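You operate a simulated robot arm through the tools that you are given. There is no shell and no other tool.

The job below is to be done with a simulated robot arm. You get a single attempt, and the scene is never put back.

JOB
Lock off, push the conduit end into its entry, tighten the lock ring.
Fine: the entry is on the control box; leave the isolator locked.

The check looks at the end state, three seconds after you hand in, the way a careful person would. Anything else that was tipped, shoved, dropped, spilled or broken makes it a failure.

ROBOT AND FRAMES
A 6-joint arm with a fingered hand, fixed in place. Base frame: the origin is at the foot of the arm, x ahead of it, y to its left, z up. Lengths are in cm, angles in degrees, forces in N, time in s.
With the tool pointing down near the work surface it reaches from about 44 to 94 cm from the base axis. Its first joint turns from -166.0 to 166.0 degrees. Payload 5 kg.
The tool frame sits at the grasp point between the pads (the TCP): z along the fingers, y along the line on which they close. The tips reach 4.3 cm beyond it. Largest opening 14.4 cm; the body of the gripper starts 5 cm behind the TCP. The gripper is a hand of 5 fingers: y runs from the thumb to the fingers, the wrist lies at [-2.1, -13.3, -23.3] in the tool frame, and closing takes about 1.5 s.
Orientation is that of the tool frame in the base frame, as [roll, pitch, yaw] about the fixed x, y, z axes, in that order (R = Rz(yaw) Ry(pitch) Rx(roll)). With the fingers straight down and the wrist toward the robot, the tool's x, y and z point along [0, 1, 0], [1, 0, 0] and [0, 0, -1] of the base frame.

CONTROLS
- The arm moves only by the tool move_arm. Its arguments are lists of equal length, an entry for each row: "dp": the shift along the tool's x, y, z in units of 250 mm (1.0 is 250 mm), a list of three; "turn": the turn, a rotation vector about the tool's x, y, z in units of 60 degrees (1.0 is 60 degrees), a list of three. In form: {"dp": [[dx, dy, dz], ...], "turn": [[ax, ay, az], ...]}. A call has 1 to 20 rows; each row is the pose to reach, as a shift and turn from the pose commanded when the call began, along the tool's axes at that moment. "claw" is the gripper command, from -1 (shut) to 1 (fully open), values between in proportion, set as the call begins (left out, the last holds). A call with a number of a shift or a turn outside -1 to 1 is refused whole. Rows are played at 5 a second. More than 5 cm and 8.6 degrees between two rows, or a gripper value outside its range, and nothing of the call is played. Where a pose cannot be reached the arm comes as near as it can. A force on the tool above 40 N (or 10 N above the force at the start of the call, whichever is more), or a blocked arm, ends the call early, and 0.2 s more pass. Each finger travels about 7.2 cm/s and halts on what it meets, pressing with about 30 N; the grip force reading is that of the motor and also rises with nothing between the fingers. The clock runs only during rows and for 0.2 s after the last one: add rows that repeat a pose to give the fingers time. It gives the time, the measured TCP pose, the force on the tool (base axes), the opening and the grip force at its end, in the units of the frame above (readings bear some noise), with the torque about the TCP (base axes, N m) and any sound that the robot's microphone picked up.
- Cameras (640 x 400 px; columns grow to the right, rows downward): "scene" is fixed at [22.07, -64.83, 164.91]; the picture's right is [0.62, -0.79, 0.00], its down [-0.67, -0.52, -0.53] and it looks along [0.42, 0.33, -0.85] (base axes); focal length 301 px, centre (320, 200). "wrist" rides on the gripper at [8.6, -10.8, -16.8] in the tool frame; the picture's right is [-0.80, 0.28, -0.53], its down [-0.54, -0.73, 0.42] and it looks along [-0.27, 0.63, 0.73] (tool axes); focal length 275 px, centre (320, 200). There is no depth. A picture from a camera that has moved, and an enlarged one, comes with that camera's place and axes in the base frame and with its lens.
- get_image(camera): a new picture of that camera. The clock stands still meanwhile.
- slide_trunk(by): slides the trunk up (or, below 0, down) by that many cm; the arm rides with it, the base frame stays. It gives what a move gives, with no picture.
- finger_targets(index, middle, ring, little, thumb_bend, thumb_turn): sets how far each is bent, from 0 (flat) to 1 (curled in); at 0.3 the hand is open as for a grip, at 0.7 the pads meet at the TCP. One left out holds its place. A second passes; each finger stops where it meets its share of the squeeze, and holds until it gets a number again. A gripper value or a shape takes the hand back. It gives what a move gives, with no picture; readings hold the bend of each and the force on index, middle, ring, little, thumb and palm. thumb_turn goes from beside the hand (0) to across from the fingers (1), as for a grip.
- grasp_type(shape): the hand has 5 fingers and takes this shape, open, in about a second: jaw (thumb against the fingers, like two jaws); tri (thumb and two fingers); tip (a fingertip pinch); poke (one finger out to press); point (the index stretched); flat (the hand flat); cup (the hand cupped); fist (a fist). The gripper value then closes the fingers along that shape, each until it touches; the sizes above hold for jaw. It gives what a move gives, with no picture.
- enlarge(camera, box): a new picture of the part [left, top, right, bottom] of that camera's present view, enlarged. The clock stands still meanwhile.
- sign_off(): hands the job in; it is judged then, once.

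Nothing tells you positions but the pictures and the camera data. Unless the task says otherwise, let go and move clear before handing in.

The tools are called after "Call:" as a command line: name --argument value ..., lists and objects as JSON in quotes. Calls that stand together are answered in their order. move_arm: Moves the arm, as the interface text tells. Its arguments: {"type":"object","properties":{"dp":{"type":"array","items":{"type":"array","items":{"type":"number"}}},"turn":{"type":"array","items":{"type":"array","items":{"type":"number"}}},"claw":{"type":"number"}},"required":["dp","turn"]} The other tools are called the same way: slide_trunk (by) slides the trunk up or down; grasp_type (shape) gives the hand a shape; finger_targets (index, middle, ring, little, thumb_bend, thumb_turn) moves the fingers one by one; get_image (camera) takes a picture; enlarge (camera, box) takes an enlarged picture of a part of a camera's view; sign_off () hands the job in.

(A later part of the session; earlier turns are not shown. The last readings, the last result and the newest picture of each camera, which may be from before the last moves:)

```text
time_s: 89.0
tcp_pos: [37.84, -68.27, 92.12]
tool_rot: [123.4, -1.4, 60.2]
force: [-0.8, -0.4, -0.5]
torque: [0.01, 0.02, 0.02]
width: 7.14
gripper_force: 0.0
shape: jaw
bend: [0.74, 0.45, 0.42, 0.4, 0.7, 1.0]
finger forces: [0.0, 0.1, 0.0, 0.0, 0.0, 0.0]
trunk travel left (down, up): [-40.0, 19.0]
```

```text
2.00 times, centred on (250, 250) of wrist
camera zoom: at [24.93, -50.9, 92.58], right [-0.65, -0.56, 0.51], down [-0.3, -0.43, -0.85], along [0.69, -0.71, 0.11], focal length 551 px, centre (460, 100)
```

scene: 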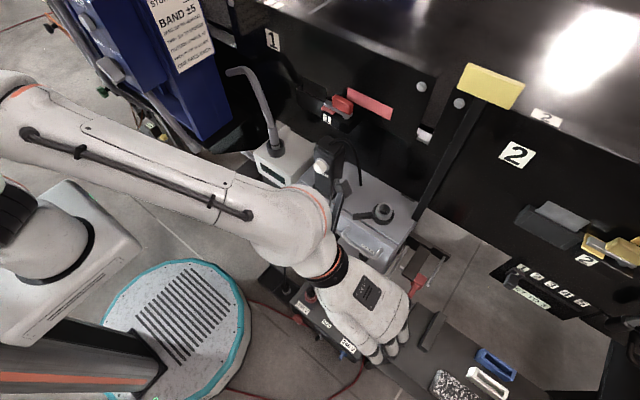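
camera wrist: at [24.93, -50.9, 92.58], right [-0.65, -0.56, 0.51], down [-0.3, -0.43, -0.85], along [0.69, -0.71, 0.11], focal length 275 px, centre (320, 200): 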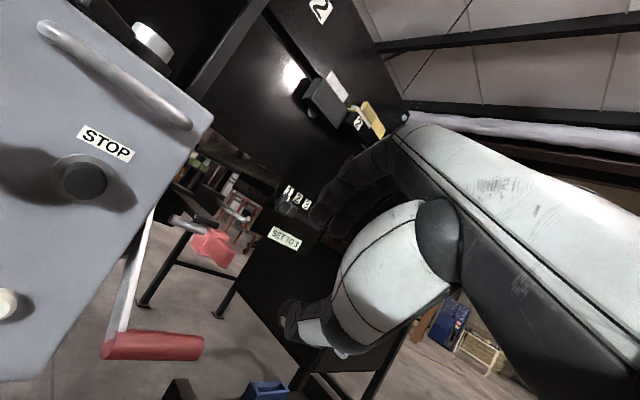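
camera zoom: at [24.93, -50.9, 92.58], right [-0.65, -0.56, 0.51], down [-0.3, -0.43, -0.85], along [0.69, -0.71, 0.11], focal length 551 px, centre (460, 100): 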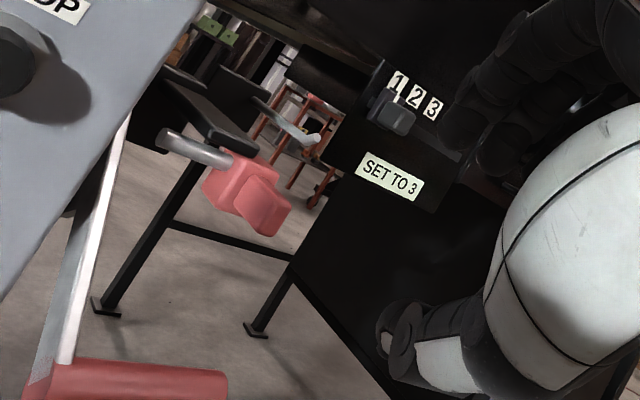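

The index finger stays more bent than the others in this partly closed jaw, so I'll switch to the fingertip-pinch shape here in free air and see how it looks.

Call:
grasp_type --shape "tip"

Call:
enlarge --camera "wrist" --box '[240, 150, 480, 390]'

Call:
enlarge --camera "scene" --box '[280, 200, 430, 350]'

```text
time_s: 89.9
tcp_pos: [37.95, -68.28, 92.18]
tool_rot: [123.3, -1.4, 60.2]
force: [0.2, -1.0, 0.4]
torque: [0.01, -0.01, 0.01]
width: 14.35
gripper_force: 0.0
shape: tip
bend: [0.3, 0.98, 0.99, 0.99, 0.3, 0.98]
finger forces: [0.1, 0.0, 0.0, 0.0, 0.0, 0.0]
trunk travel left (down, up): [-40.0, 19.0]
```

```text
1.67 times, centred on (360, 270) of wrist
camera zoom: at [24.93, -50.9, 92.56], right [-0.65, -0.56, 0.51], down [-0.3, -0.43, -0.85], along [0.69, -0.71, 0.11], focal length 459 px, centre (253, 83)
```

zoom: 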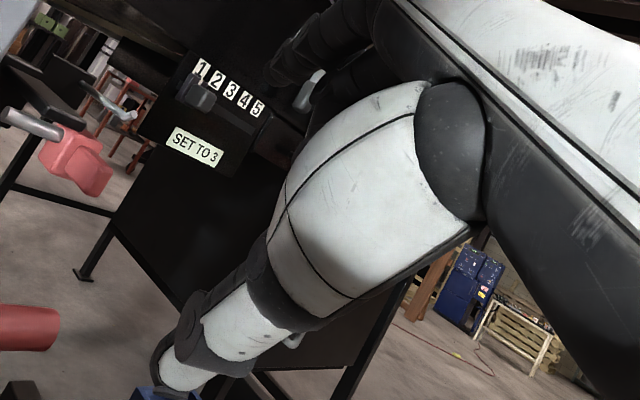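

```text
2.67 times, centred on (355, 275) of scene
camera zoom: at [22.07, -64.83, 164.91], right [0.62, -0.79, 0.0], down [-0.67, -0.52, -0.53], along [0.42, 0.33, -0.85], focal length 802 px, centre (227, 0)
```

zoom: 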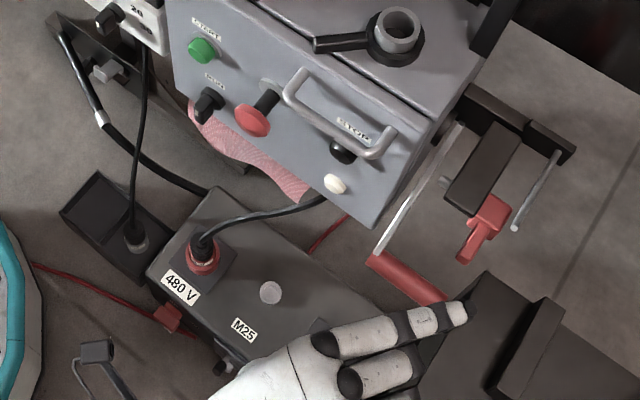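

In the tip shape only the index and thumb are extended. I'll set its opening to about 5 cm and check where the two tips are.

Call:
move_arm --dp '[[0, 0, 0], [0, 0, 0], [0, 0, 0], [0, 0, 0], [0, 0, 0], [0, 0, 0], [0, 0, 0]]' --turn '[[0, 0, 0], [0, 0, 0], [0, 0, 0], [0, 0, 0], [0, 0, 0], [0, 0, 0], [0, 0, 0]]' --claw -0.25

Call:
enlarge --camera "wrist" --box '[240, 130, 440, 360]'

Call:
enlarge --camera "scene" --box '[280, 220, 430, 370]'

```text
time_s: 91.5
tcp_pos: [38.0, -68.25, 92.09]
tool_rot: [123.4, -1.4, 60.1]
force: [-0.3, -0.4, -0.3]
torque: [0.01, 0.03, 0.02]
width: 5.46
gripper_force: 0.2
shape: tip
bend: [0.73, 0.98, 0.99, 0.99, 0.73, 1.0]
finger forces: [0.0, 0.0, 0.0, 0.0, 0.1, 0.0]
trunk travel left (down, up): [-40.0, 19.0]
```

```text
1.74 times, centred on (340, 245) of wrist
camera zoom: at [24.93, -50.9, 92.56], right [-0.65, -0.56, 0.51], down [-0.3, -0.43, -0.85], along [0.69, -0.71, 0.11], focal length 479 px, centre (285, 122)
```

zoom: 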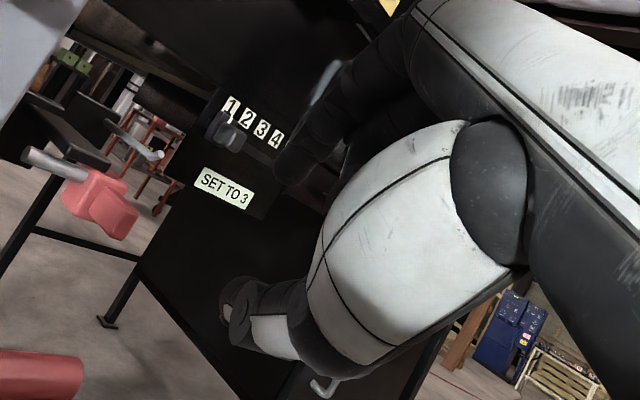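

```text
2.67 times, centred on (355, 295) of scene
camera zoom: at [22.07, -64.83, 164.91], right [0.62, -0.79, 0.0], down [-0.67, -0.52, -0.53], along [0.42, 0.33, -0.85], focal length 802 px, centre (227, -53)
```

zoom: 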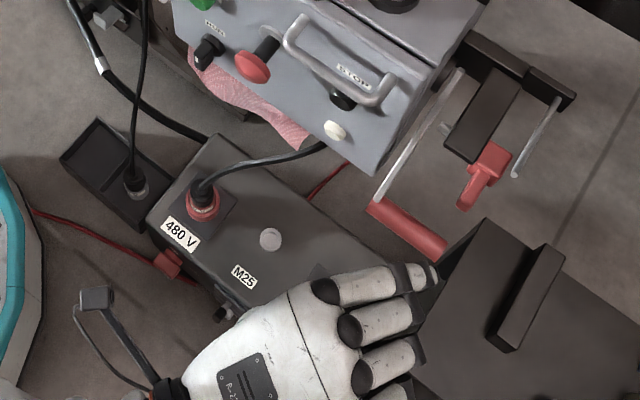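

The index tip sits about 2.5 cm past and 2.7 cm above the TCP line, with the thumb tip opposite below. I'll shift sideways to line up with the tab, then advance along the tool axis to just short of contact.

Call:
move_arm --dp '[[0.1, 0.045, 0], [0.205, 0.09, 0], [0.205, 0.09, 0]]' --turn '[[0, 0, 0], [0, 0, 0], [0, 0, 0]]'

Call:
move_arm --dp '[[0, 0, 0.12], [0, 0, 0.24], [0, 0, 0.34], [0, 0, 0.34]]' --turn '[[0, 0, 0], [0, 0, 0], [0, 0, 0], [0, 0, 0]]'

Call:
get_image --camera "wrist"

Call:
enlarge --camera "wrist" --box '[180, 130, 400, 330]'

Call:
enlarge --camera "scene" --box '[330, 210, 450, 330]'

```text
time_s: 92.3
tcp_pos: [41.37, -64.63, 94.1]
tool_rot: [123.5, -1.5, 60.2]
force: [0.6, -0.7, -0.3]
torque: [-0.01, 0.01, -0.03]
width: 5.5
gripper_force: 0.1
shape: tip
bend: [0.73, 0.98, 0.99, 0.99, 0.73, 1.0]
finger forces: [0.0, 0.0, 0.1, 0.0, 0.0, 0.0]
trunk travel left (down, up): [-40.0, 19.0]
```

```text
time_s: 93.3
tcp_pos: [47.94, -68.02, 89.44]
tool_rot: [123.4, -1.4, 60.3]
force: [0.4, 0.8, 0.0]
torque: [-0.02, -0.02, -0.03]
width: 5.47
gripper_force: 0.1
shape: tip
bend: [0.73, 0.98, 0.99, 0.99, 0.73, 1.0]
finger forces: [0.2, 0.0, 0.0, 0.0, 0.0, 0.1]
trunk travel left (down, up): [-40.0, 19.0]
```

```text
taken
camera wrist: at [34.89, -50.69, 89.88], right [-0.65, -0.56, 0.51], down [-0.3, -0.43, -0.85], along [0.69, -0.71, 0.11], focal length 275 px, centre (320, 200)
```

wrist: 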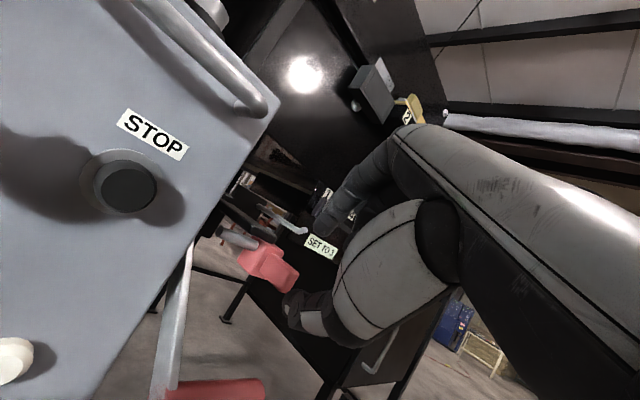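

```text
2.00 times, centred on (290, 230) of wrist
camera zoom: at [34.89, -50.69, 89.88], right [-0.65, -0.56, 0.51], down [-0.3, -0.43, -0.85], along [0.69, -0.71, 0.11], focal length 551 px, centre (380, 140)
```

zoom: 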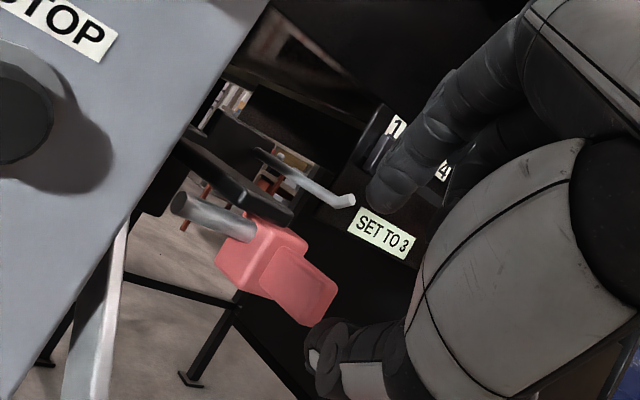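

```text
3.33 times, centred on (390, 270) of scene
camera zoom: at [22.07, -64.83, 164.91], right [0.62, -0.79, 0.0], down [-0.67, -0.52, -0.53], along [0.42, 0.33, -0.85], focal length 1002 px, centre (87, -33)
```

zoom: 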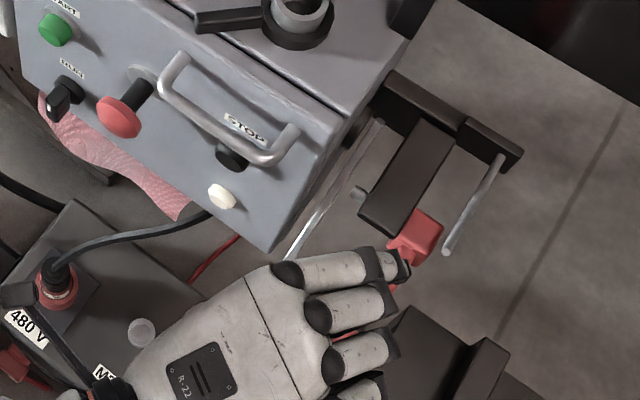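

The tab is 7.2 cm ahead and well centred between index and thumb. I'll advance 4.2 cm slowly.

Call:
move_arm --dp '[[0, 0, 0.05], [0, 0, 0.1], [0, 0, 0.14], [0, 0, 0.168], [0, 0, 0.168]]' --turn '[[0, 0, 0], [0, 0, 0], [0, 0, 0], [0, 0, 0], [0, 0, 0]]'

Call:
enlarge --camera "wrist" --box '[200, 130, 400, 330]'

Call:
enlarge --camera "scene" --box '[350, 220, 450, 320]'

```text
time_s: 94.5
tcp_pos: [50.78, -69.7, 87.14]
tool_rot: [123.4, -1.4, 60.0]
force: [0.1, 0.2, -0.6]
torque: [-0.01, -0.04, 0.0]
width: 5.48
gripper_force: 0.1
shape: tip
bend: [0.73, 0.98, 0.99, 0.99, 0.73, 1.0]
finger forces: [0.0, 0.0, 0.0, 0.1, 0.0, 0.1]
trunk travel left (down, up): [-40.0, 19.0]
```

```text
2.00 times, centred on (300, 230) of wrist
camera zoom: at [37.86, -52.31, 87.63], right [-0.65, -0.56, 0.51], down [-0.3, -0.43, -0.85], along [0.69, -0.71, 0.11], focal length 551 px, centre (360, 140)
```

zoom: 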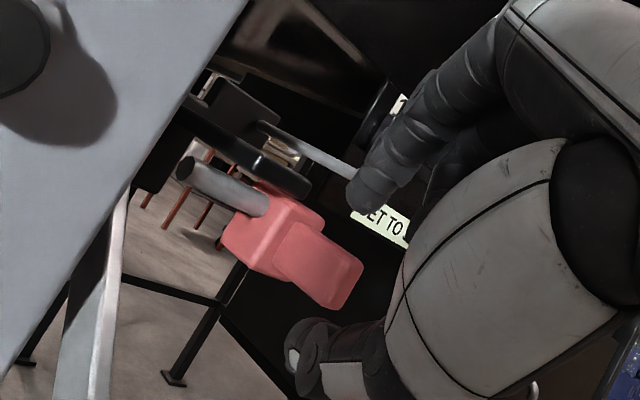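

```text
4.00 times, centred on (400, 270) of scene
camera zoom: at [22.07, -64.83, 164.91], right [0.62, -0.79, 0.0], down [-0.67, -0.52, -0.53], along [0.42, 0.33, -0.85], focal length 1202 px, centre (0, -80)
```

zoom: 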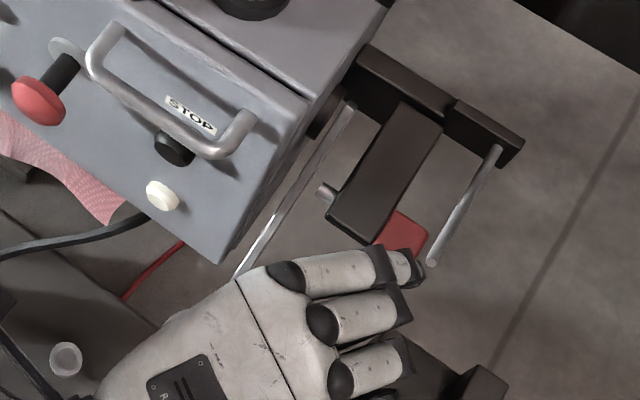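

The index tip is just above the tab and close to the peg end, and the thumb is below the tab. Closing moves the index down and away from the peg, so I'll close the pinch now.

Call:
move_arm --dp '[[0, 0, 0], [0, 0, 0], [0, 0, 0], [0, 0, 0], [0, 0, 0], [0, 0, 0], [0, 0, 0], [0, 0, 0]]' --turn '[[0, 0, 0], [0, 0, 0], [0, 0, 0], [0, 0, 0], [0, 0, 0], [0, 0, 0], [0, 0, 0], [0, 0, 0]]' --claw -1

Call:
enlarge --camera "wrist" --box '[200, 130, 400, 330]'

Call:
enlarge --camera "scene" --box '[350, 220, 450, 320]'

```text
time_s: 96.3
tcp_pos: [50.88, -69.69, 87.2]
tool_rot: [123.4, -1.4, 60.1]
force: [-2.2, -0.2, 0.6]
torque: [-0.09, -0.05, 0.0]
width: 2.53
gripper_force: 30.4
shape: tip
bend: [0.71, 1.0, 1.0, 1.0, 0.74, 1.0]
finger forces: [23.0, 0.0, 0.0, 0.0, 24.6, 0.1]
trunk travel left (down, up): [-40.0, 19.0]
```

```text
2.00 times, centred on (300, 230) of wrist
camera zoom: at [37.83, -52.3, 87.64], right [-0.65, -0.56, 0.51], down [-0.3, -0.43, -0.85], along [0.69, -0.71, 0.11], focal length 551 px, centre (360, 140)
```

zoom: 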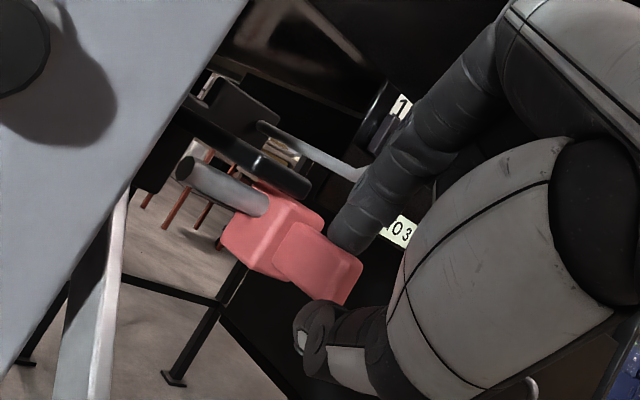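

```text
4.00 times, centred on (400, 270) of scene
camera zoom: at [22.07, -64.83, 164.91], right [0.62, -0.79, 0.0], down [-0.67, -0.52, -0.53], along [0.42, 0.33, -0.85], focal length 1202 px, centre (0, -80)
```

zoom: 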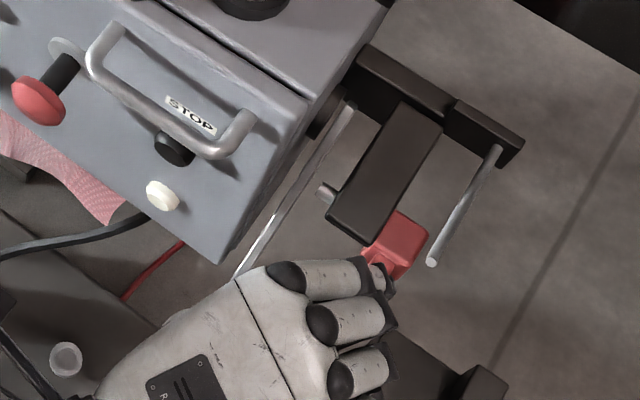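

The tab is firmly pinched (about 23–25 N, width 2.5). I'll slide it slowly in +y by 1.5 cm and check.

Call:
move_arm --dp '[[0.017, -0.0055, -0.0083], [0.035, -0.011, -0.0166], [0.052, -0.0164, -0.025], [0.052, -0.0164, -0.025]]' --turn '[[0, 0, 0], [0, 0, 0], [0, 0, 0], [0, 0, 0]]'

Call:
enlarge --camera "wrist" --box '[200, 130, 400, 330]'

Call:
enlarge --camera "scene" --box '[350, 220, 450, 320]'

```text
time_s: 97.3
tcp_pos: [50.73, -67.94, 87.2]
tool_rot: [123.4, -1.4, 60.2]
force: [-6.3, 1.3, -0.2]
torque: [-0.01, 0.04, -0.01]
width: 2.52
gripper_force: 30.4
shape: tip
bend: [0.71, 1.0, 1.0, 1.0, 0.74, 1.0]
finger forces: [24.7, 0.1, 0.0, 0.0, 27.5, 0.0]
trunk travel left (down, up): [-40.0, 19.0]
```

```text
2.00 times, centred on (300, 230) of wrist
camera zoom: at [37.85, -50.68, 87.63], right [-0.65, -0.56, 0.51], down [-0.3, -0.43, -0.85], along [0.69, -0.71, 0.11], focal length 551 px, centre (360, 140)
```

zoom: 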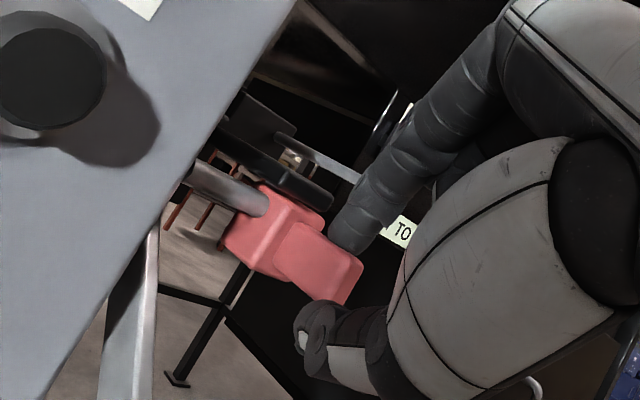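

```text
4.00 times, centred on (400, 270) of scene
camera zoom: at [22.07, -64.83, 164.91], right [0.62, -0.79, 0.0], down [-0.67, -0.52, -0.53], along [0.42, 0.33, -0.85], focal length 1202 px, centre (0, -80)
```

zoom: 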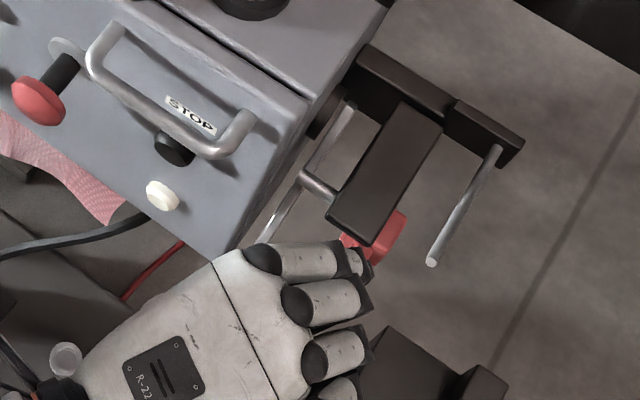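

The pin slid about 1.75 cm with only about 6 N and its tip now reaches the lever arm. I'll keep pushing.

Call:
move_arm --dp '[[0.017, -0.0055, -0.0083], [0.035, -0.011, -0.0166], [0.052, -0.0164, -0.025], [0.052, -0.0164, -0.025]]' --turn '[[0, 0, 0], [0, 0, 0], [0, 0, 0], [0, 0, 0]]'

Call:
enlarge --camera "wrist" --box '[200, 130, 400, 330]'

Call:
enlarge --camera "scene" --box '[350, 220, 450, 320]'

```text
time_s: 98.3
tcp_pos: [50.63, -67.02, 87.21]
tool_rot: [123.7, -1.7, 60.2]
force: [-4.7, -10.5, -1.9]
torque: [-0.2, 0.07, -0.38]
width: 2.43
gripper_force: 30.6
shape: tip
bend: [0.71, 1.0, 1.0, 1.0, 0.74, 1.0]
finger forces: [19.6, 0.0, 0.0, 0.0, 18.9, 0.0]
trunk travel left (down, up): [-40.0, 19.0]
```

```text
2.00 times, centred on (300, 230) of wrist
camera zoom: at [37.73, -49.52, 87.84], right [-0.65, -0.56, 0.51], down [-0.3, -0.42, -0.85], along [0.7, -0.71, 0.11], focal length 551 px, centre (360, 140)
```

zoom: 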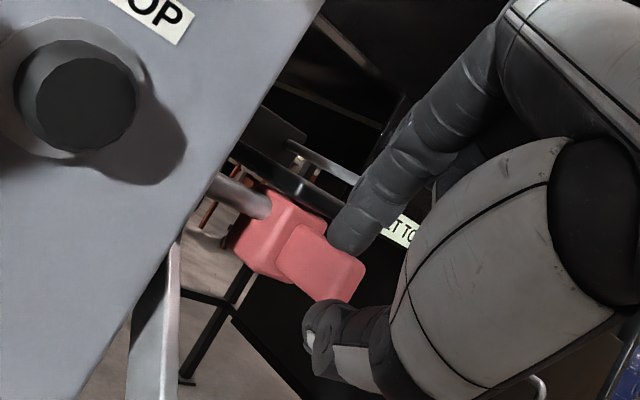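

```text
4.00 times, centred on (400, 270) of scene
camera zoom: at [22.07, -64.83, 164.91], right [0.62, -0.79, 0.0], down [-0.67, -0.52, -0.53], along [0.42, 0.33, -0.85], focal length 1202 px, centre (0, -80)
```

zoom: 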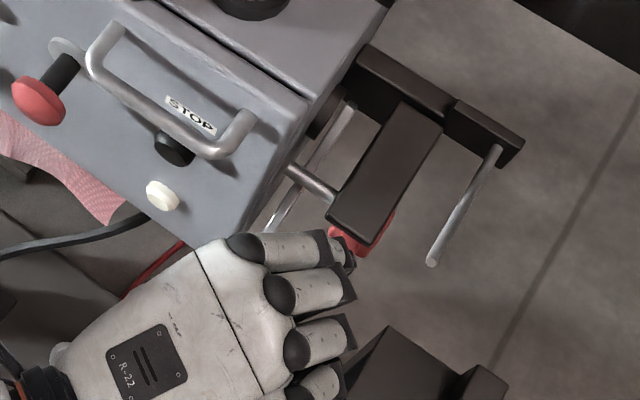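

The force rose to about 10 N after 2.7 cm of travel, so the pin has hit its end stop and crosses the lever plane. I'll release and retract straight back, then inspect it.

Call:
move_arm --dp '[[0, 0, 0], [0, 0, 0], [0, 0, 0], [0, 0, 0], [0, 0, 0], [0, 0, 0]]' --turn '[[0, 0, 0], [0, 0, 0], [0, 0, 0], [0, 0, 0], [0, 0, 0], [0, 0, 0]]' --claw -0.25

Call:
move_arm --dp '[[0, 0, -0.08], [0, 0, -0.2], [0, 0, -0.34], [0, 0, -0.46], [0, 0, -0.46]]' --turn '[[0, 0, 0], [0, 0, 0], [0, 0, 0], [0, 0, 0], [0, 0, 0]]'

Call:
get_image --camera "wrist"

Call:
enlarge --camera "scene" --box '[350, 210, 450, 310]'

```text
time_s: 99.7
tcp_pos: [50.86, -66.67, 87.36]
tool_rot: [123.7, -1.7, 60.3]
force: [-8.8, 2.1, -2.4]
torque: [0.04, 0.13, -0.07]
width: 5.0
gripper_force: 0.0
shape: tip
bend: [0.74, 0.98, 0.99, 0.99, 0.73, 1.0]
finger forces: [7.7, 0.1, 0.0, 0.0, 0.1, 0.0]
trunk travel left (down, up): [-40.0, 19.0]
```

```text
time_s: 100.9
tcp_pos: [42.59, -61.88, 93.8]
tool_rot: [123.8, -1.8, 60.4]
force: [-0.3, 0.2, -0.1]
torque: [0.05, 0.05, -0.01]
width: 5.38
gripper_force: 0.0
shape: tip
bend: [0.73, 0.98, 0.99, 0.99, 0.73, 1.0]
finger forces: [0.0, 0.0, 0.0, 0.0, 0.1, 0.1]
out of reach, approached as far as the arm can: row 2, 3
trunk travel left (down, up): [-40.0, 19.0]
```

```text
taken
camera wrist: at [29.49, -44.59, 94.3], right [-0.65, -0.56, 0.51], down [-0.3, -0.42, -0.85], along [0.7, -0.71, 0.11], focal length 275 px, centre (320, 200)
```

wrist: 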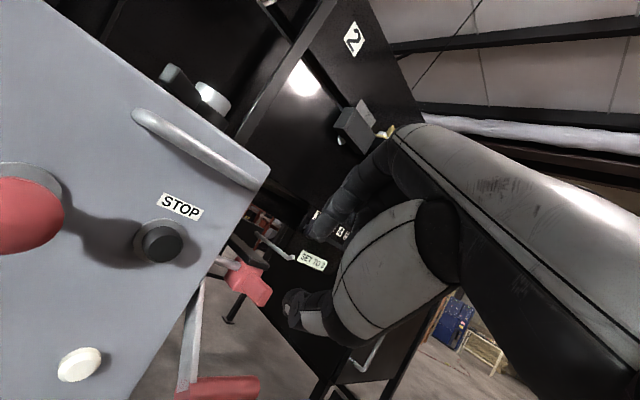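

```text
4.00 times, centred on (400, 260) of scene
camera zoom: at [22.07, -64.83, 164.91], right [0.62, -0.79, 0.0], down [-0.67, -0.52, -0.53], along [0.42, 0.33, -0.85], focal length 1202 px, centre (0, -40)
```

zoom: 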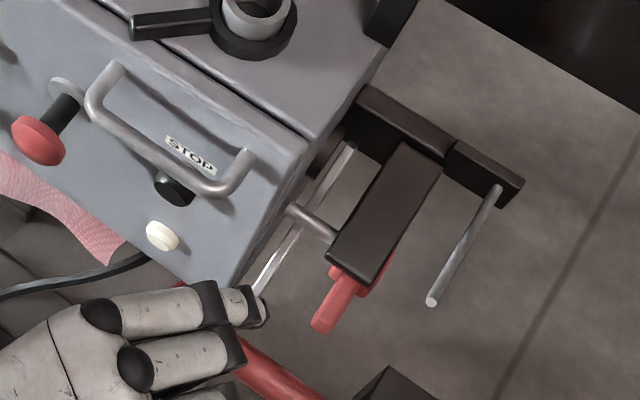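

The pin now crosses the lever and the knob has moved in under the slab. I'll zoom in to confirm it is engaged.

Call:
enlarge --camera "wrist" --box '[170, 220, 290, 340]'

Call:
enlarge --camera "scene" --box '[400, 235, 440, 275]'

```text
3.33 times, centred on (230, 280) of wrist
camera zoom: at [29.49, -44.59, 94.3], right [-0.65, -0.56, 0.51], down [-0.3, -0.42, -0.85], along [0.7, -0.71, 0.11], focal length 918 px, centre (620, -67)
```

zoom: 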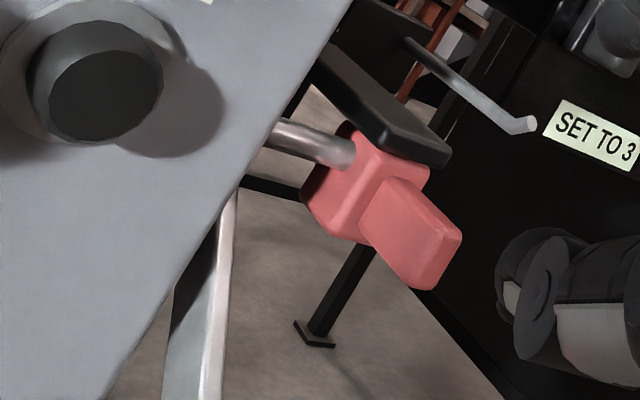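

```text
10.00 times, centred on (420, 255) of scene
camera zoom: at [22.07, -64.83, 164.91], right [0.62, -0.79, 0.0], down [-0.67, -0.52, -0.53], along [0.42, 0.33, -0.85], focal length 3006 px, centre (-680, -350)
```

zoom: 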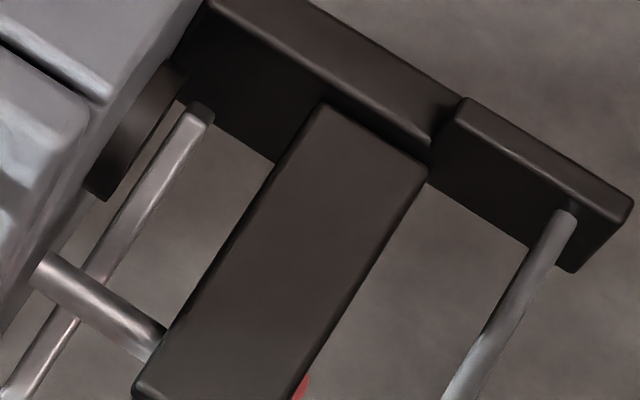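

The pin lies across and above the lowered lever arm, so the isolator is off and locked. Next is the conduit: sleeve at (60.7, -18.5) from z = 101 to 108. Its tail goes up and left, so when I bring it to the cup I must turn it about 50° CCW to keep the tail clear of the JOG post and the machine's "1" lever. I'll raise and straighten the hand first.

Call:
slide_trunk --by 19

Call:
move_arm --dp '[[0, -0.03, -0.03], [0, -0.06, -0.06], [0, -0.08, -0.08], [0, -0.08, -0.08], [0, -0.08, -0.08], [0, -0.08, -0.08], [0, -0.08, -0.08], [0, -0.08, -0.08]]' --turn '[[0.13, 0, 0], [0.26, 0, 0], [0.39, 0, 0], [0.52, 0, 0], [0.65, 0, 0], [0.78, 0, 0], [0.91, 0, 0], [0.94, 0, 0]]'

Call:
get_image --camera "scene"

```text
time_s: 103.0
tcp_pos: [42.53, -61.84, 112.59]
tool_rot: [123.9, -1.8, 60.5]
force: [-0.5, 0.6, -0.1]
torque: [0.02, 0.03, 0.02]
width: 5.41
gripper_force: 0.0
shape: tip
bend: [0.73, 0.98, 0.99, 0.99, 0.73, 1.0]
finger forces: [0.0, 0.1, 0.1, 0.1, 0.0, 0.0]
trunk travel left (down, up): [-59.0, 0.0]
```

```text
time_s: 104.8
tcp_pos: [40.14, -60.7, 112.12]
tool_rot: [-179.8, -1.7, 60.3]
force: [0.2, 0.8, -0.5]
torque: [-0.01, -0.02, 0.0]
width: 5.39
gripper_force: 0.0
shape: tip
bend: [0.73, 0.98, 0.99, 0.99, 0.73, 1.0]
finger forces: [0.1, 0.0, 0.0, 0.0, 0.0, 0.1]
trunk travel left (down, up): [-59.0, 0.0]
```

```text
taken
```

scene: 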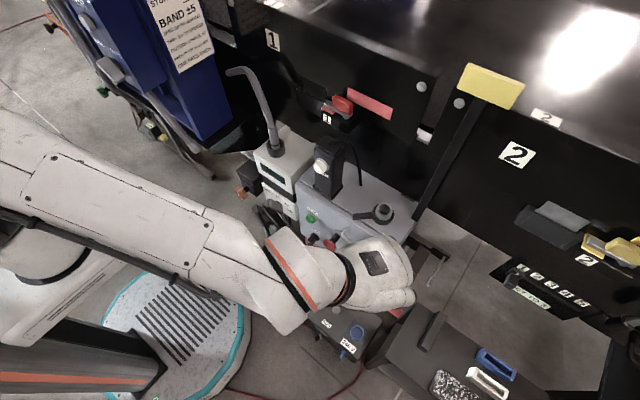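

The hand is vertical again at yaw 60. I'll test here, in free air, whether a handshake-like pose (fingers pointing forward, closing sideways) is reachable, by rotating about the tool's y axis.

Call:
move_arm --dp '[[0, 0, 0], [0, 0, 0], [0, 0, 0], [0, 0, 0], [0, 0, 0], [0, 0, 0], [0, 0, 0]]' --turn '[[0, 0.13, 0], [0, 0.26, 0], [0, 0.39, 0], [0, 0.52, 0], [0, 0.65, 0], [0, 0.78, 0], [0, 0.78, 0]]'

Call:
get_image --camera "wrist"

```text
time_s: 106.4
tcp_pos: [40.09, -60.63, 112.15]
tool_rot: [-179.8, -48.6, 60.2]
force: [0.1, 0.3, -0.4]
torque: [0.05, -0.01, 0.05]
width: 5.4
gripper_force: 0.2
shape: tip
bend: [0.73, 0.98, 0.99, 0.99, 0.73, 1.0]
finger forces: [0.0, 0.0, 0.0, 0.0, 0.1, 0.0]
trunk travel left (down, up): [-59.0, 0.0]
```

```text
taken
camera wrist: at [27.41, -61.25, 129.81], right [-0.21, -0.95, -0.25], down [-0.65, 0.32, -0.68], along [0.73, 0.01, -0.69], focal length 275 px, centre (320, 200)
```

wrist: 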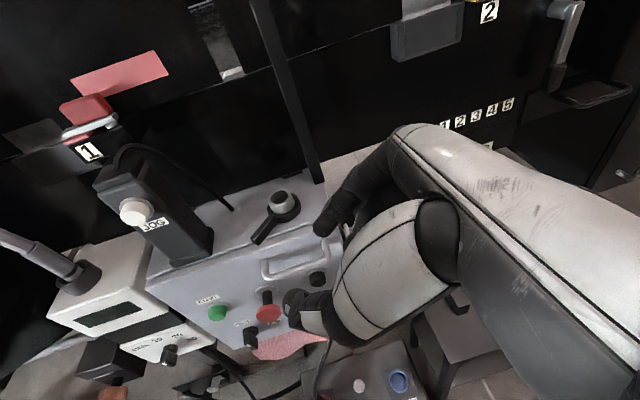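

That pose is fully reachable (pointing azimuth 60°, tipped 49°), and the READY display is off, consistent with isolation. I'll now carry this pose around in front of the JOG post towards the READY unit, reducing the azimuth as I go.

Call:
move_arm --dp '[[0.104, -0.041, 0.109], [0.207, -0.081, 0.218], [0.311, -0.122, 0.327], [0.415, -0.163, 0.436], [0.518, -0.203, 0.545], [0.622, -0.244, 0.654], [0.622, -0.244, 0.654]]' --turn '[[-0.042, 0, 0.037], [-0.083, 0, 0.073], [-0.125, 0, 0.11], [-0.167, 0, 0.147], [-0.208, 0, 0.183], [-0.25, 0, 0.22], [-0.25, 0, 0.22]]'

Call:
get_image --camera "wrist"

```text
time_s: 108.0
tcp_pos: [46.17, -37.93, 112.83]
tool_rot: [-179.9, -48.5, 40.3]
force: [0.6, 1.3, 0.3]
torque: [-0.02, 0.02, 0.01]
width: 5.4
gripper_force: 0.1
shape: tip
bend: [0.73, 0.98, 0.99, 0.99, 0.73, 1.0]
finger forces: [0.1, 0.0, 0.0, 0.0, 0.0, 0.0]
trunk travel left (down, up): [-59.0, 0.0]
```

```text
taken
camera wrist: at [34.01, -34.06, 130.53], right [-0.52, -0.82, -0.24], down [-0.5, 0.53, -0.69], along [0.69, -0.24, -0.69], focal length 275 px, centre (320, 200)
```

wrist: 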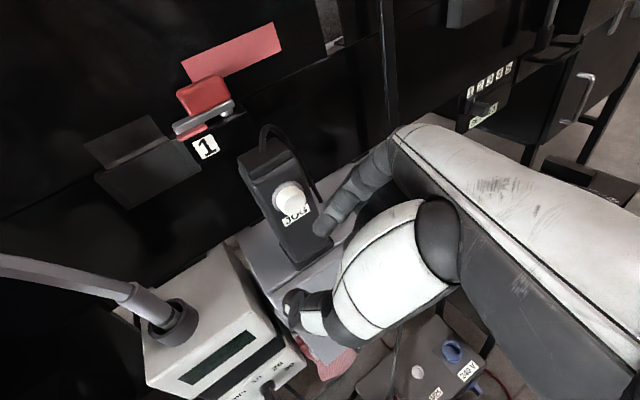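

I can see the sleeve, consistent with (60.5, -18.7). I'll continue to in front of the READY unit with azimuth about 15°, then shape the hand as thumb plus two fingers.

Call:
move_arm --dp '[[0.084, -0.06, 0.077], [0.168, -0.12, 0.155], [0.252, -0.179, 0.232], [0.336, -0.239, 0.309], [0.336, -0.239, 0.309]]' --turn '[[-0.078, 0, 0.069], [-0.157, 0, 0.138], [-0.235, 0, 0.207], [-0.313, 0, 0.276], [-0.313, 0, 0.276]]'

Call:
get_image --camera "wrist"

Call:
get_image --camera "scene"

```text
time_s: 109.2
tcp_pos: [50.79, -25.71, 114.31]
tool_rot: [-179.9, -48.5, 15.3]
force: [0.2, -0.3, -0.2]
torque: [-0.02, 0.01, -0.03]
width: 5.4
gripper_force: 0.0
shape: tip
bend: [0.73, 0.98, 0.99, 0.99, 0.73, 1.0]
finger forces: [0.0, 0.0, 0.0, 0.0, 0.0, 0.0]
trunk travel left (down, up): [-59.0, 0.0]
```

```text
taken
camera wrist: at [41.5, -17.17, 131.9], right [-0.82, -0.52, -0.24], down [-0.23, 0.69, -0.69], along [0.52, -0.51, -0.69], focal length 275 px, centre (320, 200)
```

wrist: 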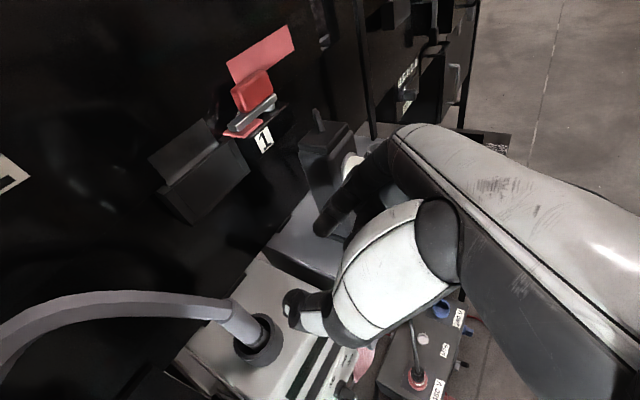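

```text
taken
```

scene: 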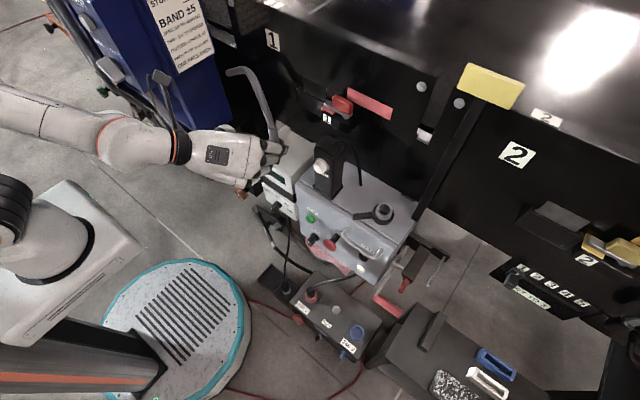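

The pose is good. I'll refine the sleeve's position by zooming here.

Call:
enlarge --camera "wrist" --box '[190, 270, 310, 380]'

Call:
enlarge --camera "scene" --box '[215, 60, 305, 170]'

```text
3.64 times, centred on (250, 325) of wrist
camera zoom: at [41.5, -17.17, 131.9], right [-0.82, -0.52, -0.24], down [-0.23, 0.69, -0.69], along [0.52, -0.51, -0.69], focal length 1001 px, centre (574, -254)
```

zoom: 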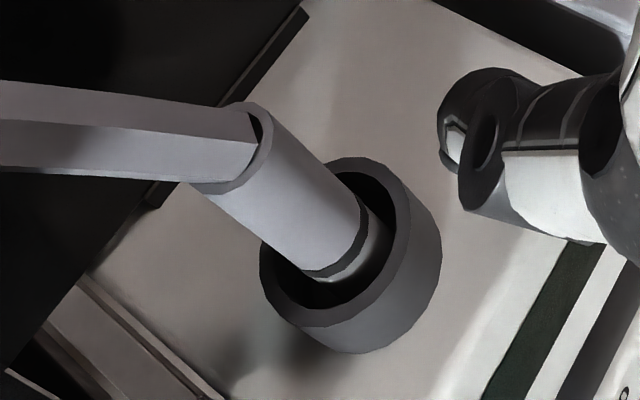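

```text
3.64 times, centred on (260, 115) of scene
camera zoom: at [22.07, -64.83, 164.91], right [0.62, -0.79, 0.0], down [-0.67, -0.52, -0.53], along [0.42, 0.33, -0.85], focal length 1093 px, centre (538, 509)
```

zoom: 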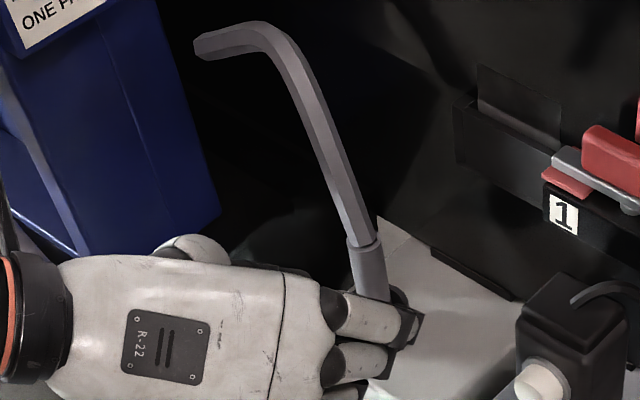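

Sleeve axis refined to (60.2, -18.65), from z = 101.3 to 107.9. I'll set the thumb-plus-two-fingers shape here and check the clearances.

Call:
grasp_type --shape "tri"

Call:
get_image --camera "wrist"

Call:
enlarge --camera "scene" --box '[200, 80, 360, 220]'

```text
time_s: 110.1
tcp_pos: [50.88, -25.88, 114.4]
tool_rot: [-179.7, -48.4, 15.2]
force: [-1.1, 0.6, 0.4]
torque: [-0.02, 0.02, -0.02]
width: 14.35
gripper_force: 0.0
shape: tri
bend: [0.3, 0.3, 0.99, 0.99, 0.3, 0.98]
finger forces: [0.1, 0.0, 0.0, 0.0, 0.0, 0.1]
trunk travel left (down, up): [-59.0, 0.0]
```

```text
taken
camera wrist: at [41.49, -17.23, 131.93], right [-0.82, -0.52, -0.24], down [-0.23, 0.69, -0.69], along [0.52, -0.51, -0.69], focal length 275 px, centre (320, 200)
```

wrist: 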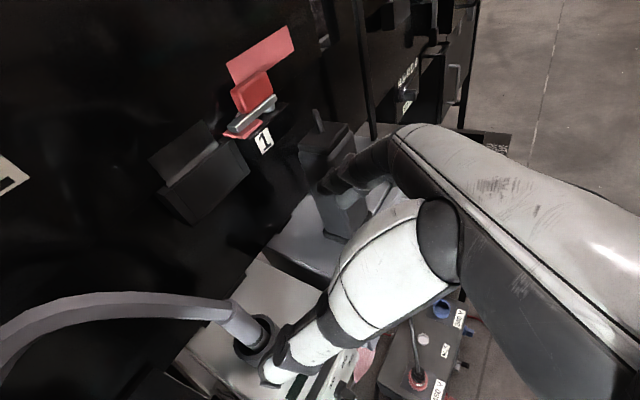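

```text
2.86 times, centred on (280, 150) of scene
camera zoom: at [22.07, -64.83, 164.91], right [0.62, -0.79, 0.0], down [-0.67, -0.52, -0.53], along [0.42, 0.33, -0.85], focal length 859 px, centre (434, 343)
```

zoom: 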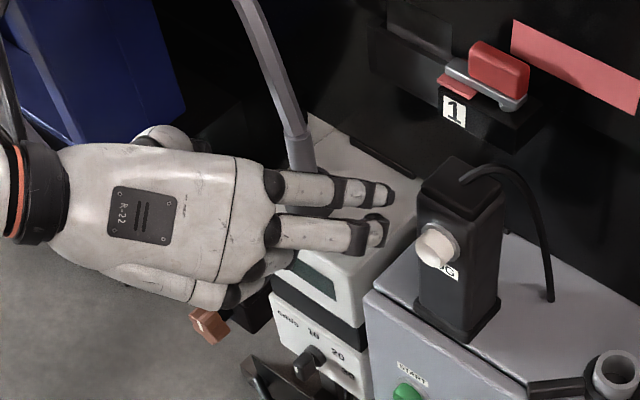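

Index and middle are extended with the thumb opposite. I'll move to a pre-grasp point about 8 cm in front of the sleeve at z = 105.6.

Call:
move_arm --dp '[[-0.062, -0.06, 0.107], [-0.125, -0.12, 0.213], [-0.187, -0.18, 0.32], [-0.187, -0.18, 0.32]]' --turn '[[0, 0, 0], [0, 0, 0], [0, 0, 0], [0, 0, 0]]'

Call:
get_image --camera "wrist"

Call:
enlarge --camera "scene" --box '[200, 80, 320, 200]'

```text
time_s: 111.1
tcp_pos: [53.06, -23.56, 105.2]
tool_rot: [-179.4, -48.9, 15.9]
force: [-0.2, -0.1, -0.5]
torque: [0.04, 0.01, 0.01]
width: 14.38
gripper_force: 0.1
shape: tri
bend: [0.3, 0.3, 0.99, 0.99, 0.3, 0.98]
finger forces: [0.0, 0.0, 0.0, 0.1, 0.0, 0.0]
out of reach, approached as far as the arm can: row 2, 3, 4
trunk travel left (down, up): [-59.0, 0.0]
```

```text
taken
camera wrist: at [43.4, -15.28, 122.98], right [-0.81, -0.53, -0.25], down [-0.24, 0.69, -0.68], along [0.53, -0.49, -0.69], focal length 275 px, centre (320, 200)
```

wrist: 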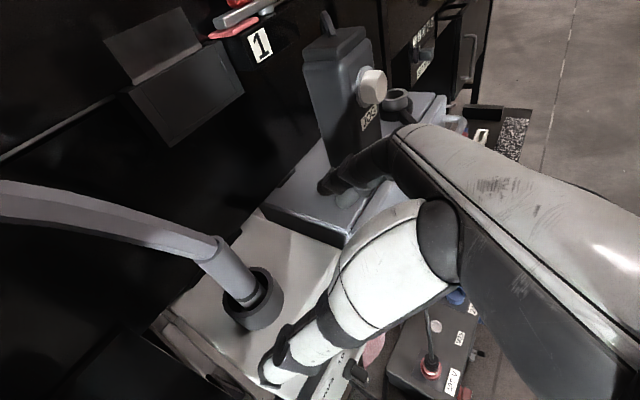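

```text
3.33 times, centred on (260, 140) of scene
camera zoom: at [22.07, -64.83, 164.91], right [0.62, -0.79, 0.0], down [-0.67, -0.52, -0.53], along [0.42, 0.33, -0.85], focal length 1002 px, centre (520, 400)
```

zoom: 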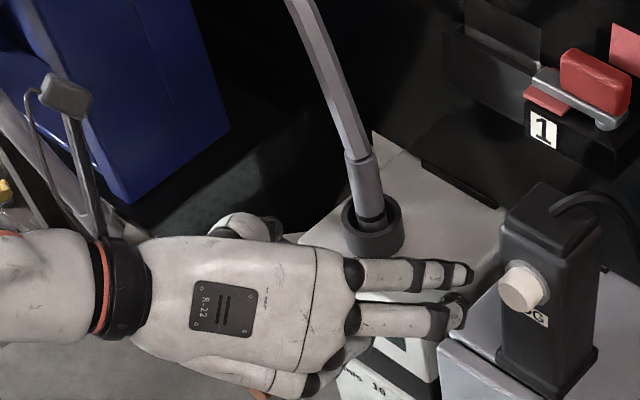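

The hand stopped about 3 cm further right than planned because of reach, but the sleeve is still inside the open gap, 8.2 cm ahead and 2.8 cm left of the TCP line. I'll approach diagonally, first about 60% of the way.

Call:
move_arm --dp '[[0.045, -0.022, 0.047], [0.09, -0.044, 0.095], [0.136, -0.066, 0.142], [0.136, -0.066, 0.142]]' --turn '[[0, 0, 0], [0, 0, 0], [0, 0, 0], [0, 0, 0]]'

Call:
get_image --camera "wrist"

Call:
enlarge --camera "scene" --box '[210, 80, 320, 190]'

```text
time_s: 112.1
tcp_pos: [55.32, -24.01, 105.28]
tool_rot: [-178.7, -49.3, 16.0]
force: [0.0, -0.4, 0.1]
torque: [0.0, 0.0, -0.01]
width: 14.37
gripper_force: 0.0
shape: tri
bend: [0.3, 0.3, 0.99, 0.99, 0.3, 0.98]
finger forces: [0.0, 0.1, 0.1, 0.1, 0.0, 0.0]
out of reach, approached as far as the arm can: row 1, 2, 3, 4
trunk travel left (down, up): [-59.0, 0.0]
```

```text
taken
camera wrist: at [45.52, -15.82, 122.99], right [-0.8, -0.54, -0.26], down [-0.25, 0.69, -0.68], along [0.54, -0.48, -0.69], focal length 275 px, centre (320, 200)
```

wrist: 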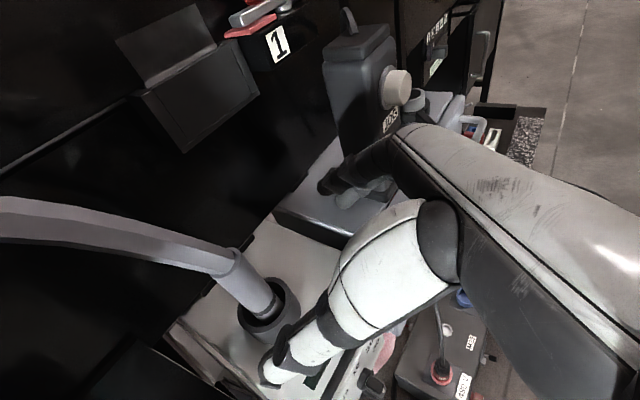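

```text
3.64 times, centred on (265, 135) of scene
camera zoom: at [22.07, -64.83, 164.91], right [0.62, -0.79, 0.0], down [-0.67, -0.52, -0.53], along [0.42, 0.33, -0.85], focal length 1093 px, centre (520, 436)
```

zoom: 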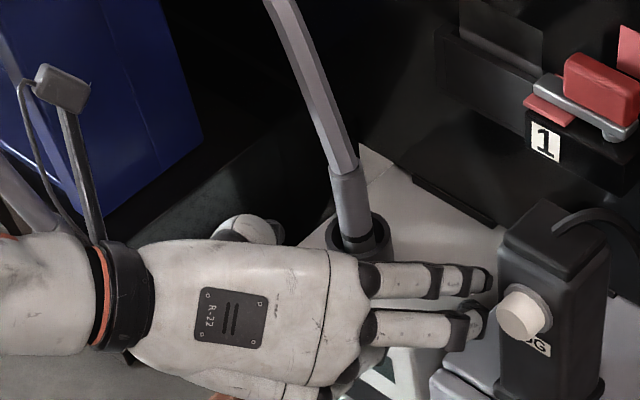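

A wrist limit stops the leftward motion at this azimuth. Pointing the hand more to the right (azimuth about -5°) should relieve the wrist, so I'll back off slightly and rotate.

Call:
move_arm --dp '[[-0.016, -0.014, -0.026], [-0.032, -0.028, -0.052], [-0.048, -0.042, -0.079], [-0.064, -0.056, -0.105], [-0.064, -0.056, -0.105]]' --turn '[[-0.066, 0, 0.058], [-0.132, 0, 0.115], [-0.198, 0, 0.173], [-0.264, 0, 0.23], [-0.264, 0, 0.23]]'

Call:
get_image --camera "wrist"

```text
time_s: 113.3
tcp_pos: [49.53, -29.64, 105.38]
tool_rot: [-178.1, -49.9, 6.5]
force: [0.3, 0.0, 0.2]
torque: [-0.01, 0.01, -0.01]
width: 14.4
gripper_force: 0.1
shape: tri
bend: [0.3, 0.3, 0.99, 0.99, 0.3, 0.98]
finger forces: [0.1, 0.1, 0.0, 0.0, 0.0, 0.1]
out of reach, approached as far as the arm can: row 1, 2, 3, 4, 5
trunk travel left (down, up): [-59.0, 0.0]
```

```text
taken
camera wrist: at [41.0, -20.3, 123.08], right [-0.87, -0.4, -0.27], down [-0.13, 0.73, -0.67], along [0.47, -0.55, -0.69], focal length 275 px, centre (320, 200)
```

wrist: 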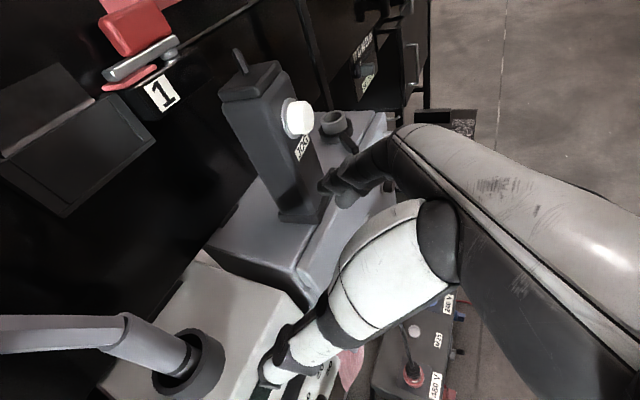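

The limit seems to come from how the arm is folded with the trunk at the top. I'll raise the hand 25 cm with the arm and lower the trunk by the same amount, so the arm works higher relative to its shoulder.

Call:
move_arm --dp '[[0.128, 0, -0.107], [0.255, 0, -0.215], [0.383, 0, -0.322], [0.51, 0, -0.429], [0.638, 0, -0.537], [0.765, 0, -0.644], [0.765, 0, -0.644]]' --turn '[[0, 0, 0], [0, 0, 0], [0, 0, 0], [0, 0, 0], [0, 0, 0], [0, 0, 0], [0, 0, 0]]'

Call:
slide_trunk --by -15

Call:
get_image --camera "scene"

```text
time_s: 114.9
tcp_pos: [51.24, -29.33, 132.06]
tool_rot: [-158.3, -58.9, -14.0]
force: [-3.7, -2.2, -2.6]
torque: [-0.06, -0.14, 0.11]
width: 14.36
gripper_force: 0.1
shape: tri
bend: [0.3, 0.3, 0.99, 0.99, 0.3, 0.97]
finger forces: [0.0, 0.1, 0.0, 0.0, 0.1, 0.2]
out of reach, approached as far as the arm can: row 4
trunk travel left (down, up): [-59.0, 0.0]
```

```text
time_s: 116.7
tcp_pos: [49.88, -30.15, 115.34]
tool_rot: [-178.2, -49.9, 6.6]
force: [0.2, 0.7, -0.2]
torque: [0.0, 0.01, 0.04]
width: 14.4
gripper_force: 0.1
shape: tri
bend: [0.3, 0.3, 0.99, 0.99, 0.3, 0.98]
finger forces: [0.1, 0.0, 0.1, 0.1, 0.1, 0.0]
trunk travel left (down, up): [-44.0, 15.0]
```

```text
taken
```

scene: 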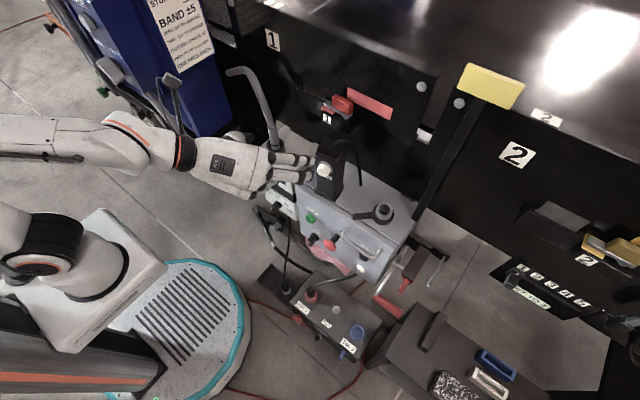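

The arm reconfigured itself and is steady at (49.9, -30.2, 115.3), with the scene unchanged. I'll test whether I can now move left at this height.

Call:
move_arm --dp '[[0.035, -0.117, 0.042], [0.07, -0.234, 0.084], [0.106, -0.351, 0.126], [0.106, -0.351, 0.126]]' --turn '[[0, 0, 0], [0, 0, 0], [0, 0, 0], [0, 0, 0]]'

Call:
get_image --camera "wrist"

Call:
get_image --camera "scene"

```text
time_s: 117.7
tcp_pos: [52.79, -20.86, 115.55]
tool_rot: [-178.2, -49.9, 6.6]
force: [0.1, 0.2, -0.4]
torque: [-0.03, -0.01, -0.01]
width: 14.39
gripper_force: 0.1
shape: tri
bend: [0.3, 0.3, 0.99, 0.99, 0.3, 0.98]
finger forces: [0.1, 0.0, 0.0, 0.0, 0.0, 0.0]
trunk travel left (down, up): [-44.0, 15.0]
```

```text
taken
camera wrist: at [44.13, -11.55, 133.21], right [-0.87, -0.4, -0.27], down [-0.13, 0.73, -0.67], along [0.47, -0.55, -0.69], focal length 275 px, centre (320, 200)
```

wrist: 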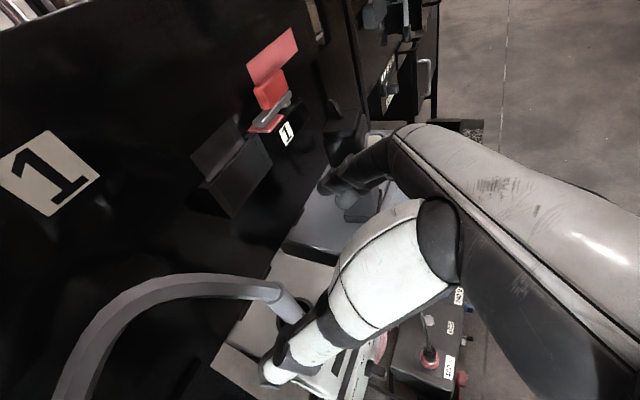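

```text
taken
```

scene: 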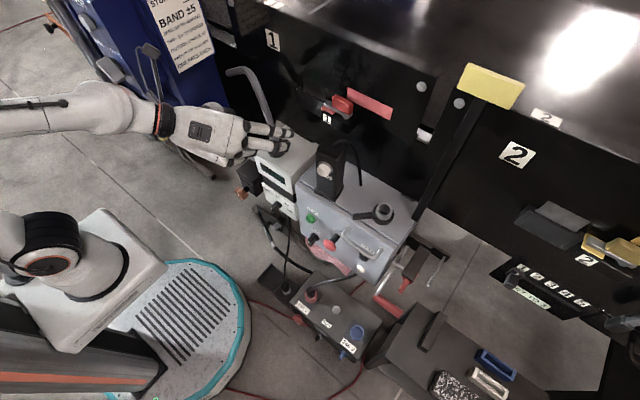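

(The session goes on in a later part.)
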